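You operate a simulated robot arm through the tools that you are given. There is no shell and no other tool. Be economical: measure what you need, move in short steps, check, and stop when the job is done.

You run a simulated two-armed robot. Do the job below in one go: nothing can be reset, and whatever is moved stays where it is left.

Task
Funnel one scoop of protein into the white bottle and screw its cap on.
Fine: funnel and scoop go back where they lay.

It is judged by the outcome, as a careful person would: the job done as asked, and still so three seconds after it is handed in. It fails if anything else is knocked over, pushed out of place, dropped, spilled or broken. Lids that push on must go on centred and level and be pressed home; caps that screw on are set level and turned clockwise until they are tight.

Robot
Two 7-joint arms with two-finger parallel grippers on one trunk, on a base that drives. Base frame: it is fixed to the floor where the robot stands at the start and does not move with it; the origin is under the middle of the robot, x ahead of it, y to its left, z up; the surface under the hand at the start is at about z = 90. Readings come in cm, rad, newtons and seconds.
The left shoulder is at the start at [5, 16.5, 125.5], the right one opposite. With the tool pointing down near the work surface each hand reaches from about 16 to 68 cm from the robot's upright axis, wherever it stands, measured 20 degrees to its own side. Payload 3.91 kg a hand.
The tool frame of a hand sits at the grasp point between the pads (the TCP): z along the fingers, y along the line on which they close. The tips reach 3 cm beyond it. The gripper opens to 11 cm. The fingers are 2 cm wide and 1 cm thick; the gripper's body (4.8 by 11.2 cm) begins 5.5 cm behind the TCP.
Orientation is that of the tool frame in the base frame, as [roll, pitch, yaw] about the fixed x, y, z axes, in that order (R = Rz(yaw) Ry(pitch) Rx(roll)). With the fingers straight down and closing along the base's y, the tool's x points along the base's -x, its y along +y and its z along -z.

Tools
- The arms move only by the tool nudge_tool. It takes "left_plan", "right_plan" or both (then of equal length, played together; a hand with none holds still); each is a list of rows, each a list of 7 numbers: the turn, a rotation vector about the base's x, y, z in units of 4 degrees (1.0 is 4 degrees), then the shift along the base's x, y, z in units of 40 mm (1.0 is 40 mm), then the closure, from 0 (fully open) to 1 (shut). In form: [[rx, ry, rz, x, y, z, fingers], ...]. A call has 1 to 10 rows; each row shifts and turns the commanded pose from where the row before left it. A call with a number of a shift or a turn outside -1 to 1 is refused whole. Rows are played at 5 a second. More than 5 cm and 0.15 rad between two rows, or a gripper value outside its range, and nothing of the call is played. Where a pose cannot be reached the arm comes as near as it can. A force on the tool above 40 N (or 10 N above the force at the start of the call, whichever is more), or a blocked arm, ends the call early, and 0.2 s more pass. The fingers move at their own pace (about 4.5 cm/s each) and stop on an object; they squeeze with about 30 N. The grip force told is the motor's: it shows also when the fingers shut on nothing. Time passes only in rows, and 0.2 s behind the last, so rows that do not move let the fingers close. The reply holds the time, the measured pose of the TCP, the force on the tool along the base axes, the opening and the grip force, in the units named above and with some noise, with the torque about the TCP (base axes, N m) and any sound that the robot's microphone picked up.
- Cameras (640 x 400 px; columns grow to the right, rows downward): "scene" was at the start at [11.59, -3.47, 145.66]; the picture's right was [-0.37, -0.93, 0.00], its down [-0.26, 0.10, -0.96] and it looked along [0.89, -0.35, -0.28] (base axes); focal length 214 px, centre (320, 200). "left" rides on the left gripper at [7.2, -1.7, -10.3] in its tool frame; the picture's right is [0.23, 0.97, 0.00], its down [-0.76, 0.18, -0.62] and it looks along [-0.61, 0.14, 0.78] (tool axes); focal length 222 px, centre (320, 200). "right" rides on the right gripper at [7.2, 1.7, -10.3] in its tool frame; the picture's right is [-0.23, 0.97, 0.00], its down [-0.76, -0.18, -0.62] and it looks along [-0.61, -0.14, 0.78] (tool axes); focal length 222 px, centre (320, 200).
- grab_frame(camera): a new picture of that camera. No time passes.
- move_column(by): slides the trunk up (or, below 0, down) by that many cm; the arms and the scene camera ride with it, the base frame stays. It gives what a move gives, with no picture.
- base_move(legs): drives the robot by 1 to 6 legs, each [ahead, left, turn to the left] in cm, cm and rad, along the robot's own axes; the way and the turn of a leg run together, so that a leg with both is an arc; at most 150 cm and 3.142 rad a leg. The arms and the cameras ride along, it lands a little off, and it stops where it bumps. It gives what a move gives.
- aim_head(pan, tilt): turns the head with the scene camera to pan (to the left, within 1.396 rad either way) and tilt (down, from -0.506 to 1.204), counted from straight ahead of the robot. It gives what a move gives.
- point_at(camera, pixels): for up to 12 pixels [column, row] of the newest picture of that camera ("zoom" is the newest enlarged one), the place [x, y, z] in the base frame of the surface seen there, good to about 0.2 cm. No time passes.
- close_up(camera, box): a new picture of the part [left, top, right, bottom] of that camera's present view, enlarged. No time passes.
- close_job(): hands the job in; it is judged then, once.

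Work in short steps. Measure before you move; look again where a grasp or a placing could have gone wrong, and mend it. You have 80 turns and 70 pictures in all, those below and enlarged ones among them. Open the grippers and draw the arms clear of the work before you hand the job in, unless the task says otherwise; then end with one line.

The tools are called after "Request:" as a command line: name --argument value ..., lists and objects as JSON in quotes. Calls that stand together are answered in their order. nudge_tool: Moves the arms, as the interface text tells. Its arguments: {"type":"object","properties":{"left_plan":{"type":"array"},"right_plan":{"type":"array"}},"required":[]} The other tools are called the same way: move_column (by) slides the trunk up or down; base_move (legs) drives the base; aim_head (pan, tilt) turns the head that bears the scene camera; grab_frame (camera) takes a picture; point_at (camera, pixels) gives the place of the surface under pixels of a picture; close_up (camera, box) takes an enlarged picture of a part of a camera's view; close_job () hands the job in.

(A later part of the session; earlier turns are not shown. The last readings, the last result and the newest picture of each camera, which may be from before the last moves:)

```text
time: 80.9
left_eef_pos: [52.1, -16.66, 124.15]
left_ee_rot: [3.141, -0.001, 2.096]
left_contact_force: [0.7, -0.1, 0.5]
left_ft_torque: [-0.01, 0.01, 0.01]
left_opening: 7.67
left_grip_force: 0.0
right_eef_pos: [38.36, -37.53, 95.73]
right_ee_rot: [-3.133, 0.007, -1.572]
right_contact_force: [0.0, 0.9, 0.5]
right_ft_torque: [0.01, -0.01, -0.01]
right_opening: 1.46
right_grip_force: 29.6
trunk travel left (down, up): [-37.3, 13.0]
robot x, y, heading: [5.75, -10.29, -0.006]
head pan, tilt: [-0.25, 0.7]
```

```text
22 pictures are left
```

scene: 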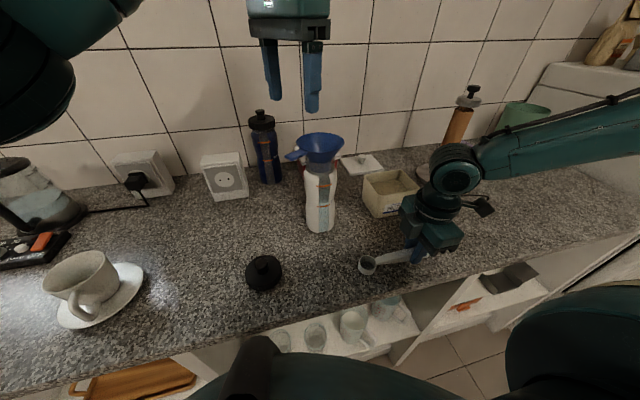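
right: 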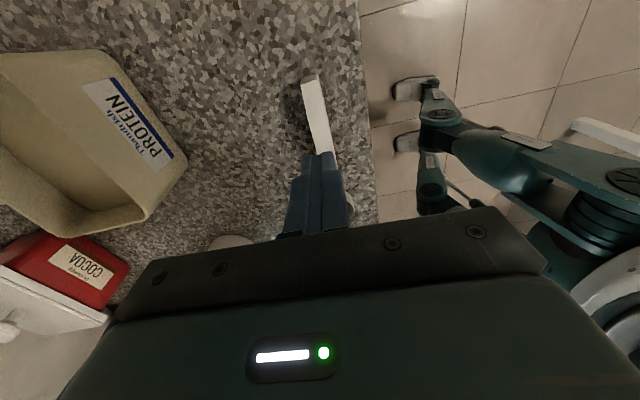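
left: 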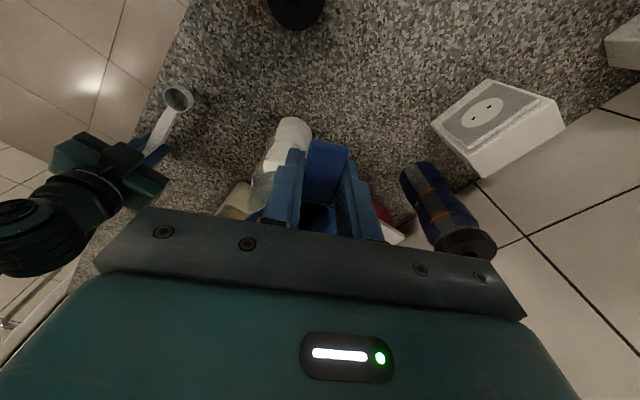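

Both are in place. I lower the scoop to the counter in small steps, and the left hand around the tab.

Request:
nudge_tool --right_plan '[[0, 0, 0, 0, 0, -0.15, 1], [0, 0, 0, 0, 0, -0.15, 1], [0, 0, 0, 0, 0, -0.12, 1], [0, 0, 0, 0, 0, -0.1, 1], [0, 0, 0, 0, 0, -0.06, 1], [0, 0, 0, 0, 0, -0.04, 1], [0, 0, 0, 0, 0, 0, 1]]' --left_plan '[[0, 0, 0, 0, 0, -0.3, 0.3], [0, 0, 0, 0, 0, -0.5, 0.3], [0, 0, 0, 0, 0, -0.55, 0.3], [0, 0, 0, 0, 0, -0.5, 0.3], [0, 0, 0, 0, 0, -0.4, 0.3], [0, 0, 0, 0, 0, -0.25, 0.3], [0, 0, 0, 0, -0.02, -0.15, 0.3]]'

Request:
grab_frame --camera "left"

Request:
close_up --camera "scene" --box '[270, 120, 470, 300]'

```text
time: 82.5
left_eef_pos: [52.02, -16.8, 113.6]
left_ee_rot: [-3.141, 0.001, 2.096]
left_contact_force: [-0.9, -0.5, -0.5]
left_ft_torque: [-0.02, 0.02, 0.01]
left_opening: 7.68
left_grip_force: 0.0
right_eef_pos: [38.51, -37.56, 93.27]
right_ee_rot: [-3.131, 0.008, -1.572]
right_contact_force: [-0.5, -2.1, 9.3]
right_ft_torque: [0.52, 0.06, 0.06]
right_opening: 1.48
right_grip_force: 29.6
trunk travel left (down, up): [-37.3, 13.0]
robot x, y, heading: [5.75, -10.32, -0.001]
head pan, tilt: [-0.25, 0.7]
```

```text
21 pictures are left
```

left: 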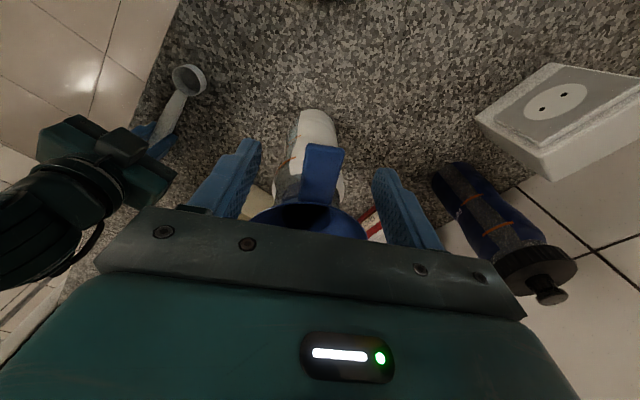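

```text
2.22 times, centred on (370, 210) of scene
```

zoom: 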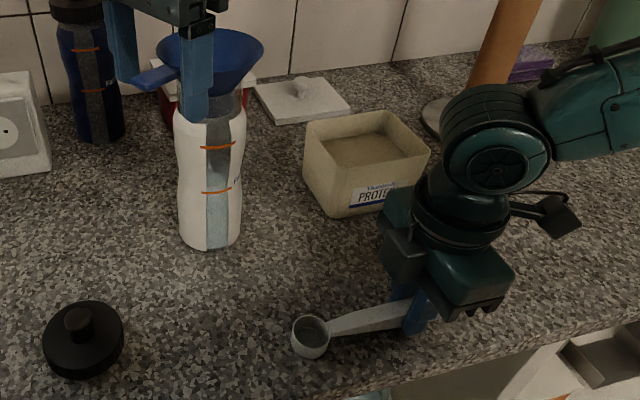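

The scoop is on the counter (9 N upward); the tab is centred between the left fingers. I open the right hand and lift it off, while the left closes on the tab.

Request:
nudge_tool --right_plan '[[0, 0, 0, 0, 0, 0.01, 0.85], [0, 0, 0, 0, 0, 0, 0.7], [0, 0, 0, 0, 0, 0, 0.5], [0, 0, 0, 0, 0, 0, 0.4], [0, 0, 0, 0, 0, 0, 0.4], [0, 0, 0, 0, 0, 0.2, 0.4], [0, 0, 0, 0, 0, 0.5, 0.4], [0, 0, 0, 0, 0, 0.7, 0.4], [0, 0, 0, 0, 0, 0.7, 0.4], [0, 0, 0, 0, 0, 0.3, 0.4]]' --left_plan '[[0, 0, 0, 0, 0, 0, 0.6], [0, 0, 0, 0, 0, 0, 1], [0, 0, 0, 0, 0, 0, 1], [0, 0, 0, 0, 0, 0, 1], [0, 0, 0, 0, 0, 0, 1], [0, 0, 0, 0, 0, 0, 1], [0, 0, 0, 0, 0, 0, 1], [0, 0, 0, 0, 0, 0, 1], [0, 0, 0, 0, 0, 0, 1], [0, 0, 0, 0, 0, 0, 1]]'

Request:
nudge_tool --left_plan '[[0, 0, 0, 0, 0, 0.03, 1], [0, 0, 0, 0, 0, 0.06, 1], [0, 0, 0, 0, 0, 0.12, 1], [0, 0, 0, 0, 0, 0.2, 1], [0, 0, 0, 0, 0, 0.3, 1], [0, 0, 0, 0, 0, 0.4, 1], [0, 0, 0, 0, 0, 0.4, 1], [0, 0, 0, 0, 0, 0.3, 1], [0, 0, 0, 0, 0, 0.2, 1]]'

Request:
grab_frame --camera "scene"

```text
time: 84.7
left_eef_pos: [52.13, -16.91, 113.6]
left_ee_rot: [-3.141, -0.001, 2.097]
left_contact_force: [0.2, -0.3, 2.5]
left_ft_torque: [-0.12, -0.07, 0.06]
left_opening: 2.08
left_grip_force: 29.9
right_eef_pos: [38.46, -37.57, 102.84]
right_ee_rot: [-3.135, 0.006, -1.572]
right_contact_force: [-0.1, 1.1, -0.9]
right_ft_torque: [-0.02, 0.0, -0.01]
right_opening: 6.58
right_grip_force: 0.1
trunk travel left (down, up): [-37.3, 13.0]
robot x, y, heading: [5.53, -10.23, -0.002]
head pan, tilt: [-0.25, 0.7]
```

```text
time: 86.7
left_eef_pos: [51.97, -16.69, 121.6]
left_ee_rot: [-3.14, -0.003, 2.098]
left_contact_force: [0.1, 1.0, 0.4]
left_ft_torque: [0.02, 0.0, 0.01]
left_opening: 2.08
left_grip_force: 30.1
right_eef_pos: [38.47, -37.59, 102.85]
right_ee_rot: [-3.133, 0.006, -1.572]
right_contact_force: [-0.3, 0.2, 0.3]
right_ft_torque: [0.01, -0.01, 0.01]
right_opening: 6.62
right_grip_force: 0.1
trunk travel left (down, up): [-37.3, 13.0]
robot x, y, heading: [5.67, -9.96, 0.0]
head pan, tilt: [-0.25, 0.7]
```

```text
19 pictures are left
```

scene: 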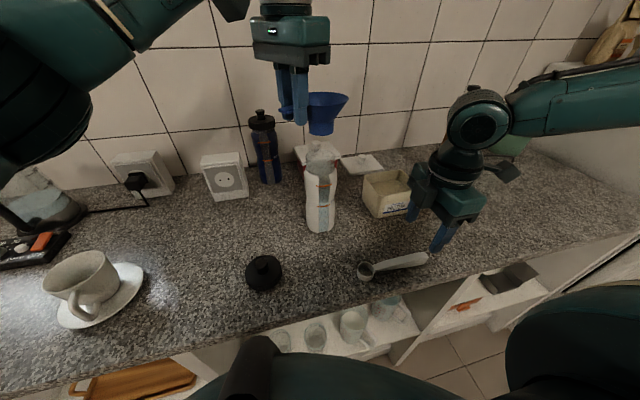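

The funnel is lifted off, the bottle stands, and the scoop lies in place. I swing the funnel back, turning it 60° the other way, toward its original spot.

Request:
nudge_tool --left_plan '[[0, 0, 0.3, -0.05, 0.08, 0.05, 1], [0, 0, 0.7, -0.1, 0.15, 0, 1], [0, 0, 1, -0.15, 0.2, 0, 1], [0, 0, 1, -0.2, 0.25, 0, 1], [0, 0, 1, -0.2, 0.25, 0, 1], [0, 0, 1, -0.2, 0.25, 0, 1], [0, 0, 1, -0.15, 0.25, 0, 1], [0, 0, 1, -0.1, 0.25, 0, 1], [0, 0, 1, 0, 0.2, 0, 1], [0, 0, 1, 0, 0.2, 0, 1]]'

Request:
nudge_tool --left_plan '[[0, 0, 1, 0.1, 0.15, 0, 1], [0, 0, 1, 0.2, 0.15, 0, 1], [0, 0, 1, 0.2, 0.15, 0, 1], [0, 0, 1, 0.25, 0.15, 0, 1], [0, 0, 1, 0.25, 0.15, 0, 1], [0, 0, 0.6, 0.25, 0.1, 0, 1], [0, 0, 0.3, 0.2, 0.1, 0, 1], [0, 0, 0, 0.1, 0.05, 0, 1], [0, 0, 0, 0, 0, 0, 1]]'

```text
time: 88.9
left_eef_pos: [47.51, -8.41, 121.77]
left_ee_rot: [-3.138, -0.001, 2.725]
left_contact_force: [0.0, -0.3, 0.1]
left_ft_torque: [0.01, 0.01, 0.03]
left_opening: 2.07
left_grip_force: 29.7
right_eef_pos: [38.5, -37.55, 102.76]
right_ee_rot: [-3.135, 0.005, -1.574]
right_contact_force: [-0.8, -0.1, 0.2]
right_ft_torque: [0.05, 0.01, -0.01]
right_opening: 6.58
right_grip_force: 0.1
trunk travel left (down, up): [-37.3, 13.0]
robot x, y, heading: [6.01, -9.83, 0.003]
head pan, tilt: [-0.25, 0.7]
```

```text
time: 90.9
left_eef_pos: [53.78, -4.47, 121.8]
left_ee_rot: [-3.14, -0.001, 3.135]
left_contact_force: [0.3, -0.9, -0.6]
left_ft_torque: [-0.01, 0.01, 0.04]
left_opening: 2.11
left_grip_force: 30.4
right_eef_pos: [38.5, -37.63, 102.77]
right_ee_rot: [-3.135, 0.006, -1.574]
right_contact_force: [0.8, -0.4, -0.1]
right_ft_torque: [0.0, 0.0, 0.01]
right_opening: 6.61
right_grip_force: 0.1
trunk travel left (down, up): [-37.3, 13.0]
robot x, y, heading: [5.63, -9.94, 0.001]
head pan, tilt: [-0.25, 0.7]
```

I correct y by +0.85 cm and lower to about z 97.

Request:
nudge_tool --left_plan '[[0, 0, 0, 0, 0.1, -0.2, 1], [0, 0, 0, 0, 0.11, -0.4, 1], [0, 0, 0, 0, 0, -0.7, 1], [0, 0, 0, 0, 0, -0.9, 1], [0, 0, 0, 0, 0, -0.9, 1], [0, 0, 0, 0, 0, -0.9, 1], [0, 0, 0, 0, 0, -0.9, 1], [0, 0, 0, 0, 0, -0.7, 1], [0, 0, 0, 0, 0, -0.4, 1], [0, 0, 0, 0, 0, -0.2, 1]]'

Request:
nudge_tool --left_plan '[[0, 0, 0, 0, 0, -0.1, 1], [0, 0, 0, 0, 0, -0.08, 1], [0, 0, 0, 0, 0, -0.06, 1], [0, 0, 0, 0, 0, 0, 1]]'

Request:
close_up --camera "scene" --box '[200, 100, 350, 210]'

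```text
time: 93.1
left_eef_pos: [53.7, -3.57, 97.13]
left_ee_rot: [-3.141, -0.004, 3.135]
left_contact_force: [0.1, 0.5, -0.2]
left_ft_torque: [-0.02, 0.02, 0.0]
left_opening: 2.08
left_grip_force: 30.0
right_eef_pos: [38.59, -37.62, 102.84]
right_ee_rot: [-3.135, 0.006, -1.573]
right_contact_force: [-0.2, 0.0, 0.0]
right_ft_torque: [0.01, 0.02, 0.03]
right_opening: 6.58
right_grip_force: 0.1
trunk travel left (down, up): [-37.3, 13.0]
robot x, y, heading: [5.63, -9.91, -0.003]
head pan, tilt: [-0.25, 0.7]
```

```text
time: 94.1
left_eef_pos: [53.64, -3.68, 96.2]
left_ee_rot: [-3.14, 0.0, 3.136]
left_contact_force: [-0.3, 0.3, 7.8]
left_ft_torque: [0.16, -0.58, 0.03]
left_opening: 2.07
left_grip_force: 29.6
right_eef_pos: [38.44, -37.6, 102.79]
right_ee_rot: [-3.133, 0.005, -1.572]
right_contact_force: [-0.8, 0.4, -0.9]
right_ft_torque: [0.0, -0.03, 0.03]
right_opening: 6.61
right_grip_force: 0.1
trunk travel left (down, up): [-37.3, 13.0]
robot x, y, heading: [5.89, -9.8, -0.002]
head pan, tilt: [-0.25, 0.7]
```

```text
3.64 times, centred on (275, 155) of scene
```

zoom: 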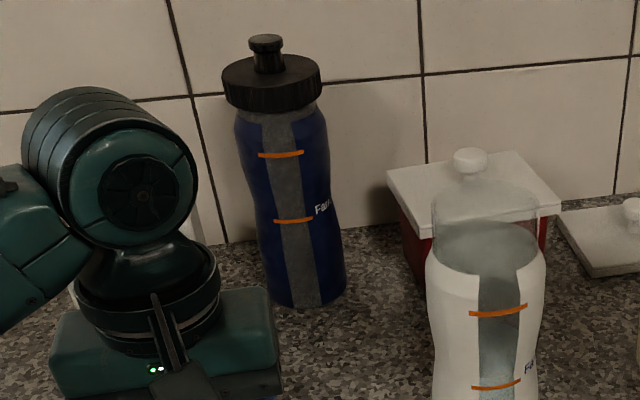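

The funnel stands on the counter (7.8 N). I open the left hand, lift clear, and look.

Request:
nudge_tool --left_plan '[[0, 0, 0, 0, 0, 0.02, 0.85], [0, 0, 0, 0, 0, 0, 0.7], [0, 0, 0, 0, 0, 0, 0.5], [0, 0, 0, 0, 0, 0, 0.3], [0, 0, 0, 0, 0, 0, 0.3], [0, 0, 0, 0, 0, 0.3, 0.3], [0, 0, 0, 0, 0, 0.6, 0.3], [0, 0, 0, -0.2, 0, 0.8, 0.3], [0, 0, 0, -0.6, 0.4, 0.6, 0.3], [0, 0, 0, -0.8, 0.6, 0.3, 0.3]]'

Request:
nudge_tool --left_plan '[[0, 0, 0, -0.8, 0.7, 0, 0.3], [0, 0, 0, -0.8, 0.7, 0, 0.3], [0, 0, 0, 0, 0.5, 0, 0.3]]'

Request:
grab_frame --camera "scene"

```text
time: 96.3
left_eef_pos: [47.12, 0.33, 106.55]
left_ee_rot: [-3.14, -0.002, 3.137]
left_contact_force: [-0.7, -0.2, 0.3]
left_ft_torque: [-0.01, -0.01, 0.0]
left_opening: 7.72
left_grip_force: 0.1
right_eef_pos: [38.54, -37.61, 102.9]
right_ee_rot: [-3.132, 0.006, -1.572]
right_contact_force: [0.6, 0.1, 0.8]
right_ft_torque: [0.01, 0.0, -0.02]
right_opening: 6.59
right_grip_force: 0.1
trunk travel left (down, up): [-37.3, 13.0]
robot x, y, heading: [5.7, -10.02, 0.001]
head pan, tilt: [-0.25, 0.7]
```

```text
time: 97.1
left_eef_pos: [40.91, 8.06, 106.57]
left_ee_rot: [3.141, -0.003, 3.135]
left_contact_force: [-0.2, 0.2, 0.1]
left_ft_torque: [-0.02, -0.01, -0.03]
left_opening: 7.69
left_grip_force: 0.0
right_eef_pos: [38.6, -37.58, 102.74]
right_ee_rot: [-3.135, 0.005, -1.572]
right_contact_force: [-0.3, 0.3, -0.3]
right_ft_torque: [0.04, -0.01, 0.01]
right_opening: 6.59
right_grip_force: 0.0
trunk travel left (down, up): [-37.3, 13.0]
robot x, y, heading: [5.77, -9.78, 0.005]
head pan, tilt: [-0.25, 0.7]
```

```text
17 pictures are left
```

scene: 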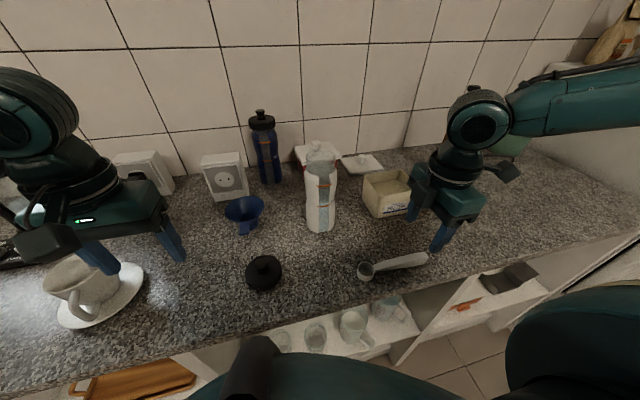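

Funnel is back at (243,212), scoop back. I measure the cap and the bottle precisely.

Request:
close_up --camera "scene" --box '[230, 130, 360, 300]'

Request:
point_at --camera "scene" --pixels '[[264, 260], [264, 268], [250, 268], [279, 268], [264, 284], [264, 290], [247, 272], [281, 272], [264, 256], [305, 190], [335, 190], [320, 230]]'

```text
2.35 times, centred on (295, 215) of scene
```

zoom: 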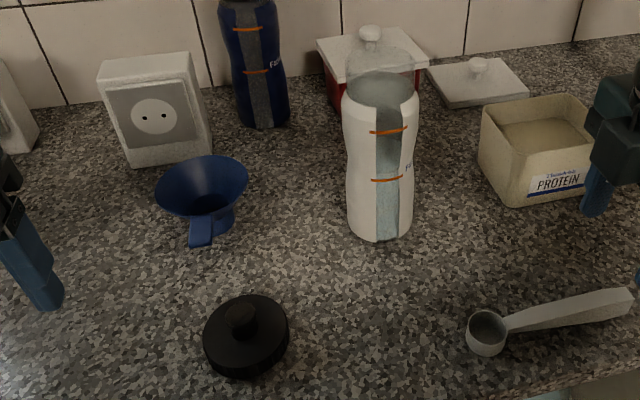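

```text
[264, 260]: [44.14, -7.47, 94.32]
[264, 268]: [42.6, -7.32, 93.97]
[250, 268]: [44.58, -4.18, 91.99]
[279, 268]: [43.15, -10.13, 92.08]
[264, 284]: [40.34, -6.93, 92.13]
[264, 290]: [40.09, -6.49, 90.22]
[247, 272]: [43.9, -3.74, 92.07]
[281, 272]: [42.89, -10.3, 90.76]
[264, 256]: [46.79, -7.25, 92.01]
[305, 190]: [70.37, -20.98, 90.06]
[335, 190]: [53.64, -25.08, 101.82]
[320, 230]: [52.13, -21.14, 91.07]
```

Cap centre ≈(43.4,-7.0), radius 3.4, disc top z 92.05. The right hand goes over it (fingers closing along x, wound for later clockwise turning), and the left rises out of the way.

Request:
nudge_tool --right_plan '[[0, 0, 0, 0, 0.5, 0.2, 0], [0, 0, 0, 0, 0.8, 0, 0], [0, 0, 0, 0, 0.9, 0, 0], [0, 0, 0, 0, 0.9, 0, 0], [0, 0, 0, 0, 0.9, 0, 0], [0, 0, 0, 0, 0.9, 0, 0], [0, 0, 0, 0.2, 0.9, 0, 0], [0, 0, 0, 0.4, 0.9, 0, 0], [0, 0, 0, 0.4, 0.6, 0, 0], [0, 0, 0, 0.2, 0.33, 0, 0]]' --left_plan '[[0, 0, 0, 0, 0.2, 0.3, 0.3], [0, 0, 0, 0, 0.3, 0.5, 0.3], [0, 0, 0, 0, 0.4, 0.5, 0.3], [0, 0, 0, 0, 0.4, 0.5, 0.3], [0, 0, 0, 0, 0.3, 0.4, 0.3], [0, 0, 0, 0, 0, 0.3, 0], [0, 0, 0, 0, 0, 0, 0], [0, 0, 0, 0, 0, 0, 0], [0, 0, 0, 0, 0, 0, 0], [0, 0, 0, 0, 0, 0, 0]]'

Request:
grab_frame --camera "right"

```text
time: 99.3
left_eef_pos: [40.86, 14.23, 116.51]
left_ee_rot: [-3.141, -0.004, 3.134]
left_contact_force: [0.6, 0.3, -0.5]
left_ft_torque: [0.02, -0.01, 0.03]
left_opening: 11.01
left_grip_force: 0.1
right_eef_pos: [39.97, -18.48, 104.93]
right_ee_rot: [-3.133, 0.007, -1.572]
right_contact_force: [0.5, 0.2, 0.3]
right_ft_torque: [-0.03, 0.0, 0.0]
right_opening: 10.99
right_grip_force: 0.1
right hand out of reach, approached as far as the arm can: row 6, 7, 8, 9, 10
trunk travel left (down, up): [-37.3, 13.0]
robot x, y, heading: [5.74, -9.85, -0.004]
head pan, tilt: [-0.25, 0.7]
```

```text
15 pictures are left
```

right: 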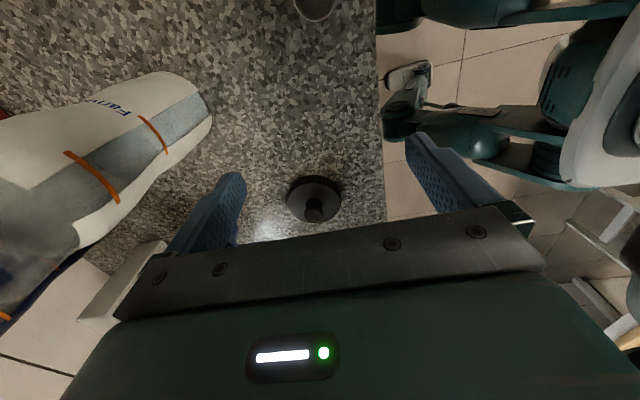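

The right arm cannot reach the cap, so roles swap: left fetches and screws the cap, right holds the bottle. I shift the base back 1 cm and right 6 cm for reach, and begin turning the right hand's pointing direction.

Request:
base_move --legs '[[-1, 0, 0], [0, -6, 0]]'

Request:
nudge_tool --right_plan '[[0, 0, -0.8, 0.1, -0.3, 0.3, 0], [0, 0, -0.8, 0.1, -0.3, 0.3, 0], [0, 0, -0.8, 0.1, -0.3, 0.3, 0], [0, 0, -0.8, 0.1, -0.3, 0.3, 0], [0, 0, -0.8, 0.1, -0.3, 0.3, 0], [0, 0, -0.8, 0.1, -0.3, 0.2, 0], [0, 0, -0.8, 0.1, -0.3, 0, 0], [0, 0, -0.8, 0.1, 0, 0, 0], [0, 0, -0.8, 0.1, 0, 0, 0], [0, 0, -0.3, 0.1, 0, 0, 0]]' --left_plan '[[0, 0, 1, 0.1, -0.4, 0, 0], [0, 0, 1, 0.1, -0.4, 0, 0], [0, 0, 1, 0.1, -0.4, 0, 0], [0, 0, 1, 0.1, -0.4, 0, 0], [0, 0, 1, 0.1, -0.4, 0, 0], [0, 0, 1, 0.1, -0.4, 0, 0], [0, 0, 1, 0, -0.4, 0, 0], [0, 0, 1, 0, -0.4, 0, 0], [0, 0, 1, 0, -0.4, 0, 0], [0, 0, 1, 0, -0.2, 0, 0]]'

```text
time: 100.9
left_eef_pos: [39.91, 8.3, 116.49]
left_ee_rot: [-3.141, 0.0, 3.134]
left_contact_force: [0.5, -0.8, 0.4]
left_ft_torque: [0.04, 0.01, -0.02]
left_opening: 10.99
left_grip_force: 0.1
right_eef_pos: [39.01, -24.32, 104.8]
right_ee_rot: [-3.131, 0.008, -1.573]
right_contact_force: [0.1, 0.2, 0.5]
right_ft_torque: [0.0, -0.02, 0.01]
right_opening: 11.03
right_grip_force: 0.0
trunk travel left (down, up): [-37.3, 13.0]
robot x, y, heading: [5.15, -15.83, -0.003]
head pan, tilt: [-0.25, 0.7]
```

```text
time: 103.1
left_eef_pos: [42.35, -6.74, 116.41]
left_ee_rot: [3.141, 0.0, -2.448]
left_contact_force: [0.5, -0.2, 0.9]
left_ft_torque: [0.0, 0.01, 0.01]
left_opening: 10.97
left_grip_force: 0.1
right_eef_pos: [43.01, -32.82, 111.69]
right_ee_rot: [-3.133, 0.01, -2.097]
right_contact_force: [-0.2, 0.4, -0.4]
right_ft_torque: [0.01, 0.02, 0.0]
right_opening: 10.99
right_grip_force: 0.1
trunk travel left (down, up): [-37.3, 13.0]
robot x, y, heading: [4.46, -15.87, 0.003]
head pan, tilt: [-0.25, 0.7]
```

Left is above the cap at +40° wind; right points down at azimuth 30° off +y. I wind the left further and tilt the right hand 60° so it points at the bottle.

Request:
nudge_tool --right_plan '[[0.866, -0.5, 0, 0.1, 0.02, 0, 0], [0.866, -0.5, 0, 0.1, 0.02, 0, 0], [0.866, -0.5, 0, 0.1, 0.02, 0, 0], [0.866, -0.5, 0, 0.1, 0.02, -0.05, 0], [0.866, -0.5, 0, 0.1, 0.02, -0.1, 0], [0.866, -0.5, 0, 0.1, 0.02, -0.1, 0], [0.866, -0.5, 0, 0.1, 0.02, -0.1, 0], [0.866, -0.5, 0, 0.1, 0.02, -0.1, 0], [0.866, -0.5, 0, 0.1, 0.02, -0.1, 0], [0.866, -0.5, 0, 0.1, 0.02, -0.1, 0]]' --left_plan '[[0, 0, 1, 0.05, 0, 0, 0], [0, 0, 1, 0.05, -0.02, 0, 0], [0, 0, 1, 0.05, -0.02, 0, 0], [0, 0, 1, 0.05, -0.02, 0, 0], [0, 0, 1, 0.05, 0, 0, 0], [0, 0, 1, 0, 0, 0, 0], [0, 0, 1, 0, 0, 0, 0], [0, 0, 1, 0, 0, 0, 0], [0, 0, 1, 0, 0, 0, 0], [0, 0, 1, 0, 0, 0, 0]]'

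Request:
nudge_tool --right_plan '[[0.866, -0.5, 0, 0.1, 0.02, -0.15, 0], [0.866, -0.5, 0, 0.1, 0.02, -0.15, 0], [0.866, -0.5, 0, 0.1, 0.02, -0.2, 0], [0.866, -0.5, 0, 0.1, 0, -0.2, 0], [0.866, -0.5, 0, 0.1, 0, -0.2, 0], [0, 0, 0, 0.1, 0, 0, 0], [0, 0, 0, 0, 0, 0, 0]]' --left_plan '[[0, 0, 1, 0, 0, -0.2, 0], [0, 0, 1, 0, 0, -0.5, 0], [0, 0, 0, 0, 0, -0.7, 0], [0, 0, 0, 0, 0, -0.7, 0], [0, 0, 0, 0, 0, -0.5, 0], [0, 0, 0, 0, 0, -0.3, 0], [0, 0, 0, 0, 0, 0, 0]]'

Request:
grab_frame --camera "scene"

Request:
grab_frame --camera "left"

```text
time: 105.3
left_eef_pos: [43.35, -6.96, 116.48]
left_ee_rot: [3.141, 0.002, -1.751]
left_contact_force: [-0.2, 0.5, -0.2]
left_ft_torque: [0.03, 0.02, 0.01]
left_opening: 10.99
left_grip_force: 0.0
right_eef_pos: [47.18, -31.73, 109.06]
right_ee_rot: [-3.131, 0.707, -2.096]
right_contact_force: [0.3, -0.4, 0.2]
right_ft_torque: [0.0, 0.03, -0.01]
right_opening: 10.99
right_grip_force: 0.1
trunk travel left (down, up): [-37.3, 13.0]
robot x, y, heading: [5.07, -15.9, 0.002]
head pan, tilt: [-0.25, 0.7]
```

```text
time: 106.9
left_eef_pos: [43.34, -7.08, 104.78]
left_ee_rot: [-3.14, -0.002, -1.609]
left_contact_force: [0.7, 0.3, 0.7]
left_ft_torque: [0.01, 0.02, 0.0]
left_opening: 10.99
left_grip_force: 0.1
right_eef_pos: [49.68, -31.73, 105.33]
right_ee_rot: [-3.137, 1.054, -2.097]
right_contact_force: [-0.2, -0.5, 0.2]
right_ft_torque: [0.01, -0.06, 0.03]
right_opening: 10.98
right_grip_force: 0.1
trunk travel left (down, up): [-37.3, 13.0]
robot x, y, heading: [4.66, -16.26, 0.002]
head pan, tilt: [-0.25, 0.7]
```

```text
14 pictures are left
```

scene: 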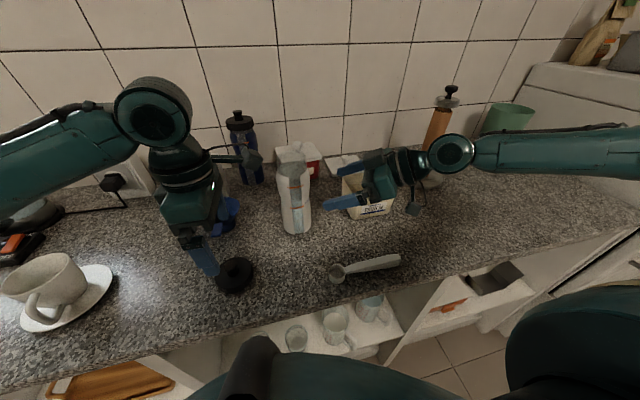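

```text
13 pictures are left
```

left: 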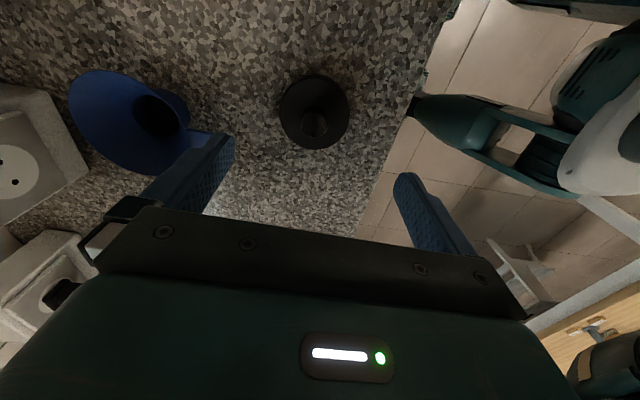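

The cap is near (313,115) in the left view; I measure its outline there before lowering.

Request:
point_at --camera "left" --pixels '[[279, 112], [349, 108], [313, 76], [320, 148], [313, 125], [300, 100], [205, 130], [165, 170]]'

```text
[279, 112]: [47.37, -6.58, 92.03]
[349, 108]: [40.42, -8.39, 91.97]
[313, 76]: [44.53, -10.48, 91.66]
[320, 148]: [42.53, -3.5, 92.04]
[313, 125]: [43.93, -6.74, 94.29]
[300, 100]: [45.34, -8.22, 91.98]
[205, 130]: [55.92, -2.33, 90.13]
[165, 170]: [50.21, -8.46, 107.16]
```

Cap centre ≈(43.75,-7.05). The left shifts +4 mm and lowers around the cap; the right advances along its pointing line so its fingers straddle the bottle.

Request:
nudge_tool --right_plan '[[0, 0, 0, 0.1, 0.18, -0.12, 0], [0, 0, 0, 0.17, 0.31, -0.2, 0], [0, 0, 0, 0.17, 0.31, -0.2, 0], [0, 0, 0, 0.17, 0.31, -0.2, 0], [0, 0, 0, 0.17, 0.31, -0.2, 0], [0, 0, 0, 0.17, 0.31, -0.2, 0], [0, 0, 0, 0.17, 0.31, -0.2, 0], [0, 0, 0, 0.17, 0.31, -0.2, 0], [0, 0, 0, 0.05, 0.08, -0.05, 0]]' --left_plan '[[0, 0, 0, 0.05, 0, -0.2, 0], [0, 0, 0, 0.05, 0, -0.4, 0], [0, 0, 0, 0, 0, -0.5, 0], [0, 0, 0, 0, 0, -0.5, 0], [0, 0, 0, 0, 0, -0.5, 0], [0, 0, 0, 0, 0, -0.4, 0], [0, 0, 0, 0, 0, -0.2, 0], [0, 0, 0, 0, 0, -0.13, 0], [0, 0, 0, 0, 0, 0, 0]]'

Request:
close_up --camera "scene" --box '[180, 100, 440, 310]'

```text
time: 108.9
left_eef_pos: [43.62, -7.12, 93.59]
left_ee_rot: [-3.138, -0.002, -1.611]
left_contact_force: [-0.3, 0.0, 0.7]
left_ft_torque: [-0.02, 0.03, -0.02]
left_opening: 11.03
left_grip_force: 0.0
right_eef_pos: [54.82, -21.96, 99.11]
right_ee_rot: [-3.138, 1.057, -2.1]
right_contact_force: [-0.7, -1.0, 1.4]
right_ft_torque: [0.05, -0.01, -0.02]
right_opening: 11.01
right_grip_force: 0.2
trunk travel left (down, up): [-37.3, 13.0]
robot x, y, heading: [5.06, -16.07, -0.002]
head pan, tilt: [-0.25, 0.7]
```

```text
1.90 times, centred on (310, 205) of scene
```

zoom: 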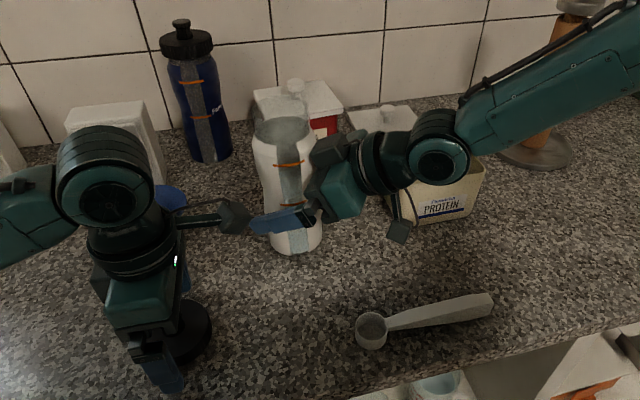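

Bottle and cap are each between open fingers. I close both hands.

Request:
nudge_tool --right_plan '[[0, 0, 0, 0, 0, 0, 0.2], [0, 0, 0, 0, 0, 0, 0.3], [0, 0, 0, 0, 0, 0, 0.4], [0, 0, 0, 0, 0, 0, 0.5], [0, 0, 0, 0, 0, 0, 0.7], [0, 0, 0, 0, 0, 0, 1], [0, 0, 0, 0, 0, 0, 1], [0, 0, 0, 0, 0, 0, 1], [0, 0, 0, 0, 0, 0, 1]]' --left_plan '[[0, 0, 0, 0, 0, 0, 0.2], [0, 0, 0, 0, 0, 0, 0.3], [0, 0, 0, 0, 0, 0, 0.4], [0, 0, 0, 0, 0, 0, 0.5], [0, 0, 0, 0, 0, 0, 0.7], [0, 0, 0, 0, 0, 0, 1], [0, 0, 0, 0, 0, 0, 1], [0, 0, 0, 0, 0, 0, 1], [0, 0, 0, 0, 0, 0, 1]]'

Request:
nudge_tool --left_plan '[[0, 0, 0, 0, 0, 0.03, 1], [0, 0, 0, 0, 0, 0.06, 1], [0, 0, 0, 0, 0, 0.1, 1], [0, 0, 0, 0, 0, 0.2, 1], [0, 0, 0, 0, 0, 0.3, 1], [0, 0, 0, 0, 0, 0.4, 1], [0, 0, 0, 0, 0, 0.5, 1], [0, 0, 0, 0, 0, 0.6, 1], [0, 0, 0, 0, 0, 0.7, 1], [0, 0, 0, 0, 0, 0.7, 1]]'

Request:
nudge_tool --left_plan '[[0, 0, 0, 0, 0, 0.7, 1], [0, 0, 0, 0, 0, 0.7, 1], [0, 0, 0, 0, 0, 0.6, 1], [0, 0, 0, 0, 0, 0.4, 1], [0, 0, 0, 0, 0, 0.2, 1], [0, 0, 0, 0, 0, 0, 1]]'

Request:
grab_frame --camera "scene"

```text
time: 110.9
left_eef_pos: [43.73, -7.08, 93.5]
left_ee_rot: [-3.14, -0.002, -1.612]
left_contact_force: [0.0, -0.3, 1.3]
left_ft_torque: [0.05, 0.02, 0.02]
left_opening: 7.25
left_grip_force: 29.9
right_eef_pos: [54.87, -21.93, 99.14]
right_ee_rot: [-3.137, 1.055, -2.099]
right_contact_force: [2.1, -1.1, 0.5]
right_ft_torque: [0.08, -0.15, -0.05]
right_opening: 7.12
right_grip_force: 30.1
trunk travel left (down, up): [-37.3, 13.0]
robot x, y, heading: [4.81, -15.95, 0.003]
head pan, tilt: [-0.25, 0.7]
```

```text
time: 113.1
left_eef_pos: [43.59, -7.19, 108.01]
left_ee_rot: [-3.141, -0.001, -1.612]
left_contact_force: [-0.2, 0.3, -0.9]
left_ft_torque: [-0.01, -0.03, 0.03]
left_opening: 7.28
left_grip_force: 30.3
right_eef_pos: [54.79, -21.94, 99.2]
right_ee_rot: [-3.137, 1.053, -2.097]
right_contact_force: [0.6, -1.0, 2.5]
right_ft_torque: [0.1, -0.1, -0.04]
right_opening: 7.13
right_grip_force: 29.5
trunk travel left (down, up): [-37.3, 13.0]
robot x, y, heading: [4.67, -16.09, -0.002]
head pan, tilt: [-0.25, 0.7]
```

```text
time: 114.5
left_eef_pos: [43.65, -7.14, 118.37]
left_ee_rot: [-3.14, -0.003, -1.613]
left_contact_force: [0.6, -0.8, 0.2]
left_ft_torque: [0.02, -0.03, 0.0]
left_opening: 7.26
left_grip_force: 30.1
right_eef_pos: [54.87, -21.96, 99.18]
right_ee_rot: [-3.137, 1.055, -2.098]
right_contact_force: [0.3, -1.0, 2.7]
right_ft_torque: [0.16, -0.05, 0.0]
right_opening: 7.08
right_grip_force: 29.4
trunk travel left (down, up): [-37.3, 13.0]
robot x, y, heading: [5.14, -15.57, -0.001]
head pan, tilt: [-0.25, 0.7]
```

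```text
11 pictures are left
```

scene: 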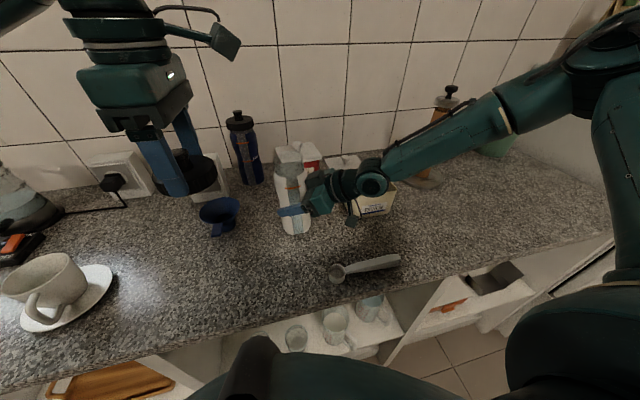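

The cap is held (7.26 cm) and the right holds the bottle. I zoom on the neck to fix its centre.

Request:
close_up --camera "scene" --box '[250, 125, 350, 245]'

```text
3.33 times, centred on (300, 185) of scene
```

zoom: 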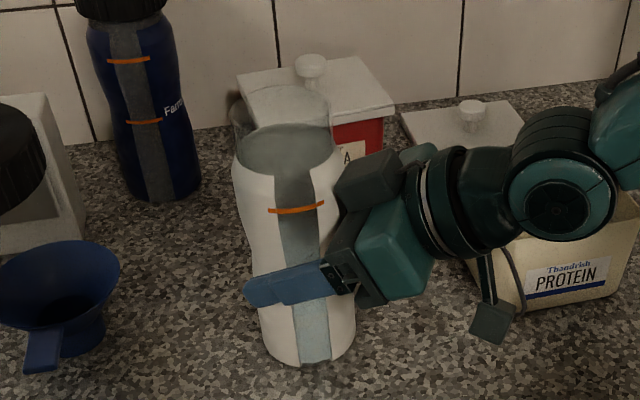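

I measure neck edge points.

Request:
point_at --camera "zoom" --pixels '[[233, 120], [331, 115], [285, 88], [236, 140], [333, 135], [285, 128], [234, 165], [341, 160], [290, 178], [268, 345], [352, 345], [310, 362]]'

```text
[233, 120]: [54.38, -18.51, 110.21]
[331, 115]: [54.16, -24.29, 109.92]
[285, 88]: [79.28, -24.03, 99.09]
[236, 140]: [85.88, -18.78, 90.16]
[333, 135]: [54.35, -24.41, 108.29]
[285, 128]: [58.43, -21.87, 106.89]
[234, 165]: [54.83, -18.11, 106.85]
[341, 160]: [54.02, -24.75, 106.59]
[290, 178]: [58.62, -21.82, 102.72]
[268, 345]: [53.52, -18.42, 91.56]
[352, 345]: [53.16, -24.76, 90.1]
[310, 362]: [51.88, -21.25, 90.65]
```

Neck centre is about (54.85,-21.6), top z≈110. I bring the cap over it at bottom height ≈113.

Request:
nudge_tool --left_plan '[[0, 0, 0, 0.1, -0.15, 0, 1], [0, 0, 0, 0.25, -0.3, 0, 1], [0, 0, 0, 0.35, -0.45, 0, 1], [0, 0, 0, 0.4, -0.5, 0, 1], [0, 0, 0, 0.45, -0.55, 0, 1], [0, 0, 0, 0.45, -0.55, 0, 1], [0, 0, 0, 0.35, -0.5, 0, 1], [0, 0, 0, 0.25, -0.35, -0.1, 1], [0, 0, 0, 0.15, -0.2, -0.2, 1], [0, 0, 0, 0.05, -0.07, -0.1, 1]]'

Request:
close_up --camera "scene" --box '[240, 85, 350, 185]'

```text
time: 116.7
left_eef_pos: [54.81, -21.6, 116.73]
left_ee_rot: [-3.138, -0.003, -1.612]
left_contact_force: [-0.7, -0.5, -0.7]
left_ft_torque: [0.0, -0.01, -0.01]
left_opening: 7.24
left_grip_force: 30.2
right_eef_pos: [54.79, -21.83, 98.97]
right_ee_rot: [-3.136, 1.054, -2.098]
right_contact_force: [-0.4, -0.4, 2.4]
right_ft_torque: [0.15, -0.04, 0.02]
right_opening: 7.11
right_grip_force: 30.1
trunk travel left (down, up): [-37.3, 13.0]
robot x, y, heading: [4.7, -15.88, 0.002]
head pan, tilt: [-0.25, 0.7]
```

```text
4.00 times, centred on (295, 135) of scene
```

zoom: 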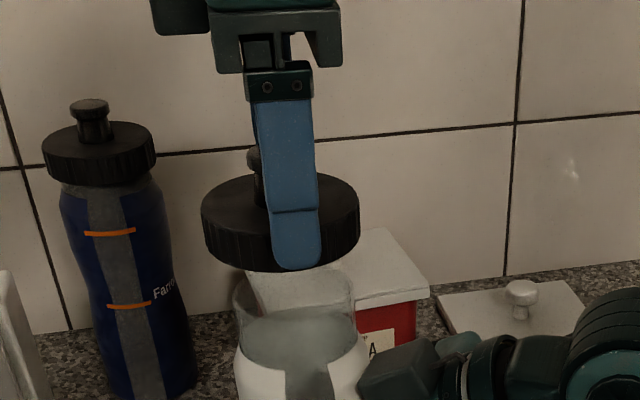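

Cap spans cols 202–360, neck 233–354. I measure cap edges to compare with the neck.

Request:
point_at --camera "zoom" --pixels '[[204, 225], [358, 222], [250, 265], [340, 258], [240, 185], [335, 185], [255, 180], [295, 255], [235, 295], [352, 290], [260, 268], [330, 262]]'

```text
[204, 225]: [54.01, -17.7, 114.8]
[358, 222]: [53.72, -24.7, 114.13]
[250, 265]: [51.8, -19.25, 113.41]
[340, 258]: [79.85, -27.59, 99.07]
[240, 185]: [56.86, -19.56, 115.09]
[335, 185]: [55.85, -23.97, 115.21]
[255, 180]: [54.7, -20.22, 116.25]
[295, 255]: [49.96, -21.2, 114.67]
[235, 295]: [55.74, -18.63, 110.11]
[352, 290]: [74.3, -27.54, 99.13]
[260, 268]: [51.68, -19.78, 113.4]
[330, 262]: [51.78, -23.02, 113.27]
```

Cap centre ≈(54.85,-21.3), neck ≈(54.85,-21.5): I shift -2 mm in y and lower until contact.

Request:
nudge_tool --left_plan '[[0, 0, 0, 0, -0.05, 0, 1], [0, 0, 0, 0, 0, -0.15, 1], [0, 0, 0, 0, 0, -0.2, 1], [0, 0, 0, 0, 0, -0.2, 1], [0, 0, 0, 0, 0, -0.12, 1], [0, 0, 0, 0, 0, 0, 1]]'

Request:
nudge_tool --left_plan '[[0, 0, 0, 0, 0, -0.05, 1], [0, 0, 0, 0, 0, -0.05, 1], [0, 0, 0, 0, 0, -0.05, 1], [0, 0, 0, 0, 0, 0, 1]]'

Request:
close_up --camera "scene" --box '[240, 85, 350, 185]'

```text
time: 118.1
left_eef_pos: [54.9, -21.71, 114.06]
left_ee_rot: [-3.139, 0.0, -1.611]
left_contact_force: [-0.6, 0.0, -1.0]
left_ft_torque: [-0.02, -0.02, 0.0]
left_opening: 7.25
left_grip_force: 29.8
right_eef_pos: [54.91, -21.92, 99.18]
right_ee_rot: [-3.136, 1.055, -2.096]
right_contact_force: [0.2, -0.7, 1.4]
right_ft_torque: [0.15, -0.05, 0.0]
right_opening: 7.1
right_grip_force: 29.9
trunk travel left (down, up): [-37.3, 13.0]
robot x, y, heading: [4.49, -15.84, -0.004]
head pan, tilt: [-0.25, 0.7]
```

```text
time: 119.1
left_eef_pos: [54.9, -21.66, 113.46]
left_ee_rot: [3.141, -0.002, -1.611]
left_contact_force: [-0.4, 0.1, -0.7]
left_ft_torque: [0.02, 0.04, 0.01]
left_opening: 7.25
left_grip_force: 30.1
right_eef_pos: [54.9, -21.96, 99.08]
right_ee_rot: [-3.136, 1.054, -2.097]
right_contact_force: [-0.5, 0.3, 0.9]
right_ft_torque: [0.11, -0.01, 0.0]
right_opening: 7.14
right_grip_force: 29.5
trunk travel left (down, up): [-37.3, 13.0]
robot x, y, heading: [5.11, -16.1, -0.001]
head pan, tilt: [-0.25, 0.7]
```

```text
4.00 times, centred on (295, 135) of scene
```

zoom: 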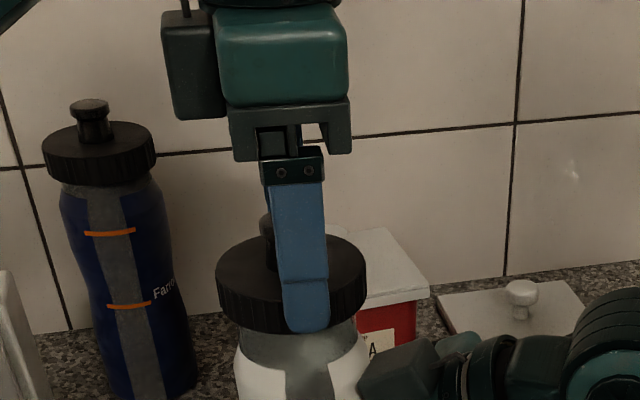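

The cap is centred and just at the neck top. I lower in tiny steps until I feel it.

Request:
nudge_tool --left_plan '[[0, 0, 0, 0, -0.03, -0.03, 1], [0, 0, 0, 0, 0, -0.03, 1], [0, 0, 0, 0, 0, -0.03, 1], [0, 0, 0, 0, 0, 0, 1]]'

Request:
nudge_tool --left_plan '[[0, 0, 0, 0, 0, -0.04, 1], [0, 0, 0, 0, 0, -0.04, 1], [0, 0, 0, 0, 0, 0, 1]]'

```text
time: 120.1
left_eef_pos: [54.95, -21.87, 113.16]
left_ee_rot: [-3.14, -0.002, -1.614]
left_contact_force: [0.2, -0.3, -0.4]
left_ft_torque: [0.01, 0.02, -0.03]
left_opening: 7.25
left_grip_force: 30.0
right_eef_pos: [54.9, -22.0, 99.04]
right_ee_rot: [-3.136, 1.056, -2.097]
right_contact_force: [0.2, 0.2, 0.7]
right_ft_torque: [0.13, -0.05, 0.0]
right_opening: 7.09
right_grip_force: 29.7
trunk travel left (down, up): [-37.3, 13.0]
robot x, y, heading: [5.0, -15.98, -0.001]
head pan, tilt: [-0.25, 0.7]
```

```text
time: 120.9
left_eef_pos: [54.9, -21.78, 112.81]
left_ee_rot: [-3.14, 0.0, -1.614]
left_contact_force: [-0.3, 1.4, -0.1]
left_ft_torque: [-0.01, 0.06, -0.01]
left_opening: 7.24
left_grip_force: 30.0
right_eef_pos: [54.85, -21.96, 99.07]
right_ee_rot: [-3.137, 1.054, -2.097]
right_contact_force: [0.5, 0.2, 1.3]
right_ft_torque: [0.11, -0.03, 0.0]
right_opening: 7.12
right_grip_force: 30.2
trunk travel left (down, up): [-37.3, 13.0]
robot x, y, heading: [4.36, -15.77, 0.003]
head pan, tilt: [-0.25, 0.7]
```

Still free; the cap is starting to surround the neck. I continue down.

Request:
nudge_tool --left_plan '[[0, 0, 0, 0, 0, -0.05, 1], [0, 0, 0, 0, 0, -0.05, 1], [0, 0, 0, 0, 0, 0, 1]]'

Request:
nudge_tool --left_plan '[[0, 0, 0, 0, 0, -0.05, 1], [0, 0, 0, 0, 0, -0.05, 1], [0, 0, 0, 0, 0, 0, 1]]'

```text
time: 121.7
left_eef_pos: [54.83, -21.91, 112.36]
left_ee_rot: [-3.141, -0.001, -1.613]
left_contact_force: [0.5, 0.4, -0.6]
left_ft_torque: [0.02, 0.02, 0.03]
left_opening: 7.26
left_grip_force: 29.9
right_eef_pos: [54.77, -22.04, 99.03]
right_ee_rot: [-3.136, 1.055, -2.099]
right_contact_force: [-0.5, 0.5, 0.7]
right_ft_torque: [0.1, -0.08, -0.01]
right_opening: 7.08
right_grip_force: 30.1
trunk travel left (down, up): [-37.3, 13.0]
robot x, y, heading: [5.0, -15.9, -0.003]
head pan, tilt: [-0.25, 0.7]
```

```text
time: 122.5
left_eef_pos: [54.93, -21.93, 112.03]
left_ee_rot: [-3.139, -0.002, -1.613]
left_contact_force: [1.3, -0.4, 8.4]
left_ft_torque: [-0.19, 0.04, 0.0]
left_opening: 7.22
left_grip_force: 30.5
right_eef_pos: [54.9, -22.04, 99.09]
right_ee_rot: [-3.136, 1.054, -2.099]
right_contact_force: [2.1, 1.1, -0.2]
right_ft_torque: [0.49, -0.55, -0.15]
right_opening: 7.11
right_grip_force: 29.9
trunk travel left (down, up): [-37.3, 13.0]
robot x, y, heading: [5.03, -16.04, 0.004]
head pan, tilt: [-0.25, 0.7]
```

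Contact at TCP z 112.0 with 8.4 N and the cap around the neck: threads meet. I start turning clockwise, watching torque.

Request:
nudge_tool --left_plan '[[0, 0, -0.5, 0, 0, 0, 1], [0, 0, -1, 0, 0, 0, 1], [0, 0, -1, 0, 0, 0, 1], [0, 0, -1, 0, 0, 0, 1], [0, 0, -1, 0, 0, 0, 1], [0, 0, -1, 0, 0, 0, 1], [0, 0, -1, 0, 0, 0, 1], [0, 0, -1, 0, 0, 0, 1], [0, 0, -1, 0, 0, 0, 1], [0, 0, -1, 0, 0, 0, 1]]'

Request:
nudge_tool --left_plan '[[0, 0, -1, 0, 0, -0.005, 1], [0, 0, -1, 0, 0, -0.005, 1], [0, 0, -1, 0, 0, -0.005, 1], [0, 0, -1, 0, 0, -0.005, 1], [0, 0, -1, 0, 0, -0.005, 1], [0, 0, -1, 0, 0, -0.005, 1], [0, 0, -1, 0, 0, -0.005, 1], [0, 0, -1, 0, 0, -0.005, 1], [0, 0, -1, 0, 0, -0.005, 1], [0, 0, -1, 0, 0, -0.005, 1]]'

```text
time: 124.7
left_eef_pos: [54.87, -21.78, 112.08]
left_ee_rot: [-3.14, -0.002, -2.276]
left_contact_force: [3.9, 12.5, 19.5]
left_ft_torque: [0.61, -0.5, 0.06]
left_opening: 7.24
left_grip_force: 30.0
right_eef_pos: [54.72, -22.14, 99.09]
right_ee_rot: [-3.14, 1.054, -2.1]
right_contact_force: [-2.5, -13.6, -2.0]
right_ft_torque: [1.49, 0.0, -0.06]
right_opening: 7.09
right_grip_force: 29.8
trunk travel left (down, up): [-37.3, 13.0]
robot x, y, heading: [4.85, -16.19, 0.001]
head pan, tilt: [-0.25, 0.7]
```

```text
time: 126.9
left_eef_pos: [54.82, -21.64, 111.86]
left_ee_rot: [3.139, 0.0, -2.973]
left_contact_force: [-5.1, 21.0, 25.4]
left_ft_torque: [0.76, -0.14, 0.07]
left_opening: 7.26
left_grip_force: 30.1
right_eef_pos: [54.95, -22.15, 99.12]
right_ee_rot: [-3.134, 1.054, -2.099]
right_contact_force: [7.6, -23.9, -2.9]
right_ft_torque: [2.03, -0.04, -0.27]
right_opening: 7.13
right_grip_force: 30.2
trunk travel left (down, up): [-37.3, 13.0]
robot x, y, heading: [4.92, -16.04, -0.004]
head pan, tilt: [-0.25, 0.7]
```

The side force (21 N in +y) says the hand is off-axis after turning. I relieve it by shifting +3 mm in y, -1 mm in x, and check.

Request:
nudge_tool --left_plan '[[0, 0, 0, -0.02, 0.04, 0.005, 1], [0, 0, 0, 0, 0.03, 0, 1], [0, 0, 0, 0, 0, 0, 1]]'

Request:
close_up --camera "scene" --box '[240, 95, 350, 195]'

```text
time: 127.7
left_eef_pos: [54.7, -21.64, 112.03]
left_ee_rot: [-3.139, 0.002, -2.975]
left_contact_force: [-2.5, 9.9, 22.8]
left_ft_torque: [0.52, -0.11, 0.06]
left_opening: 7.27
left_grip_force: 30.2
right_eef_pos: [54.82, -21.93, 99.23]
right_ee_rot: [-3.134, 1.054, -2.095]
right_contact_force: [6.2, -16.9, -1.0]
right_ft_torque: [0.48, -0.52, -0.28]
right_opening: 7.1
right_grip_force: 30.0
trunk travel left (down, up): [-37.3, 13.0]
robot x, y, heading: [4.99, -16.16, -0.003]
head pan, tilt: [-0.25, 0.7]
```

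```text
4.00 times, centred on (295, 145) of scene
```

zoom: 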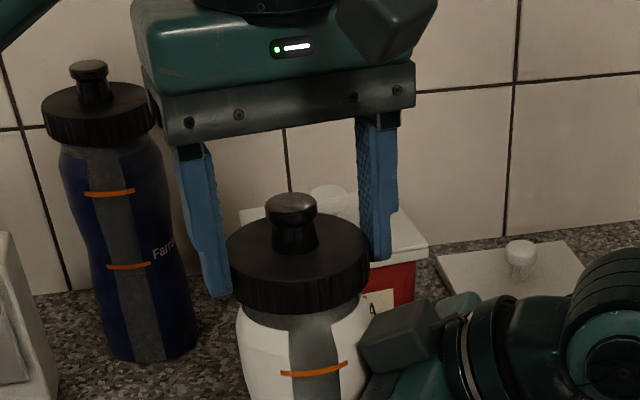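

The cap sits level over the neck. I shift another 2 mm in y and continue turning clockwise 80°.

Request:
nudge_tool --left_plan '[[0, 0, -0.5, -0.01, 0.03, 0, 1], [0, 0, -1, 0, 0.02, 0, 1], [0, 0, -1, 0, 0, 0, 1], [0, 0, -1, 0, 0, 0, 1], [0, 0, -1, 0, 0, 0, 1], [0, 0, -1, 0, 0, 0, 1], [0, 0, -1, 0, 0, 0, 1], [0, 0, -1, 0, 0, 0, 1], [0, 0, -1, 0, 0, 0, 1], [0, 0, -1, 0, 0, 0, 1]]'

Request:
nudge_tool --left_plan '[[0, 0, -1, 0, 0, 0, 1], [0, 0, -1, 0, 0, 0, 1], [0, 0, -1, 0, 0, 0, 1], [0, 0, -1, 0, 0, 0, 1], [0, 0, -1, 0, 0, 0, 1], [0, 0, -1, 0, 0, 0, 1], [0, 0, -1, 0, 0, 0, 1], [0, 0, -1, 0, 0, 0, 1], [0, 0, -1, 0, 0, 0, 1], [0, 0, -1, 0, 0, 0, 1]]'

```text
time: 129.9
left_eef_pos: [54.67, -21.31, 111.87]
left_ee_rot: [3.14, -0.001, 2.646]
left_contact_force: [0.5, 7.2, 17.2]
left_ft_torque: [-0.19, -0.19, 0.05]
left_opening: 7.24
left_grip_force: 29.6
right_eef_pos: [54.85, -21.98, 99.17]
right_ee_rot: [-3.137, 1.052, -2.098]
right_contact_force: [-1.5, -9.0, -2.9]
right_ft_torque: [1.35, 0.01, -0.05]
right_opening: 7.07
right_grip_force: 29.9
trunk travel left (down, up): [-37.3, 13.0]
robot x, y, heading: [4.92, -15.66, -0.003]
head pan, tilt: [-0.25, 0.7]
```

```text
time: 132.1
left_eef_pos: [54.76, -21.21, 111.77]
left_ee_rot: [3.135, -0.001, 1.952]
left_contact_force: [17.2, 19.7, 7.8]
left_ft_torque: [0.5, -0.57, 0.12]
left_opening: 7.23
left_grip_force: 29.9
right_eef_pos: [54.93, -21.87, 99.14]
right_ee_rot: [-3.134, 1.054, -2.097]
right_contact_force: [-19.3, -22.5, -0.6]
right_ft_torque: [1.94, -1.25, 0.07]
right_opening: 7.06
right_grip_force: 30.1
trunk travel left (down, up): [-37.3, 13.0]
robot x, y, heading: [4.96, -15.68, -0.005]
head pan, tilt: [-0.25, 0.7]
```

Down force falls as the cap turns, so the thread is pulling it on. I relieve the side load, open the left hand, and rewind it counter-clockwise for a second bite.

Request:
nudge_tool --left_plan '[[0, 0, 0, 0.05, 0.06, 0, 1], [0, 0, 0, 0.03, 0.04, 0, 0.9], [0, 0, 0, 0, 0, 0, 0.7], [0, 0, 0, 0, 0, 0, 0.4], [0, 0, 0, 0, 0, 0, 0], [0, 0, 0, 0, 0, 0, 0], [0, 0, 0, 0, 0, 0, 0]]'

Request:
close_up --camera "scene" --box '[240, 95, 350, 195]'

```text
time: 133.7
left_eef_pos: [55.05, -21.03, 111.66]
left_ee_rot: [-3.141, -0.002, 1.948]
left_contact_force: [0.4, 0.0, -0.2]
left_ft_torque: [0.01, 0.0, -0.03]
left_opening: 11.01
left_grip_force: 0.0
right_eef_pos: [54.95, -21.79, 99.21]
right_ee_rot: [-3.136, 1.056, -2.098]
right_contact_force: [-0.3, 0.1, 0.0]
right_ft_torque: [0.08, -0.05, 0.0]
right_opening: 7.11
right_grip_force: 29.9
trunk travel left (down, up): [-37.3, 13.0]
robot x, y, heading: [4.79, -15.87, -0.002]
head pan, tilt: [-0.25, 0.7]
```

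```text
4.00 times, centred on (295, 145) of scene
```

zoom: 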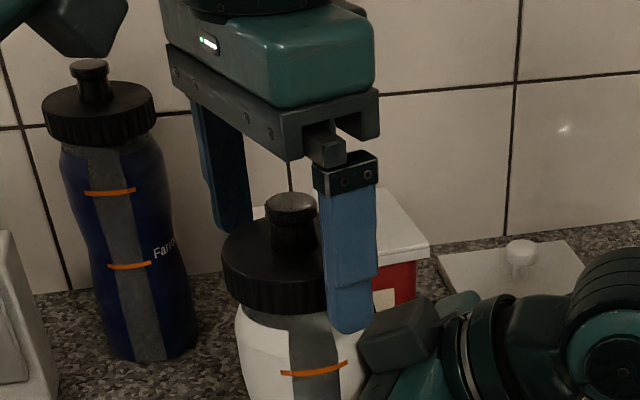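

The cap stays level on the neck. I measure its centre from the knob and rim for a centred regrasp.

Request:
point_at --camera "zoom" --pixels '[[291, 197], [291, 208], [268, 208], [315, 208], [224, 262], [290, 280], [250, 225], [270, 300], [300, 255], [240, 250]]'

```text
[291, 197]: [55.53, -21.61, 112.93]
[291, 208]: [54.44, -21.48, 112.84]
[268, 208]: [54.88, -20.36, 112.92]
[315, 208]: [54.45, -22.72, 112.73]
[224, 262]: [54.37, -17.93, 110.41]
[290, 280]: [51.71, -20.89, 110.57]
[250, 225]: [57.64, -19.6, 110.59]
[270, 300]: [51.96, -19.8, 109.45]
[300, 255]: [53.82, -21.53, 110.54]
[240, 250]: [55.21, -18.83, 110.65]
```

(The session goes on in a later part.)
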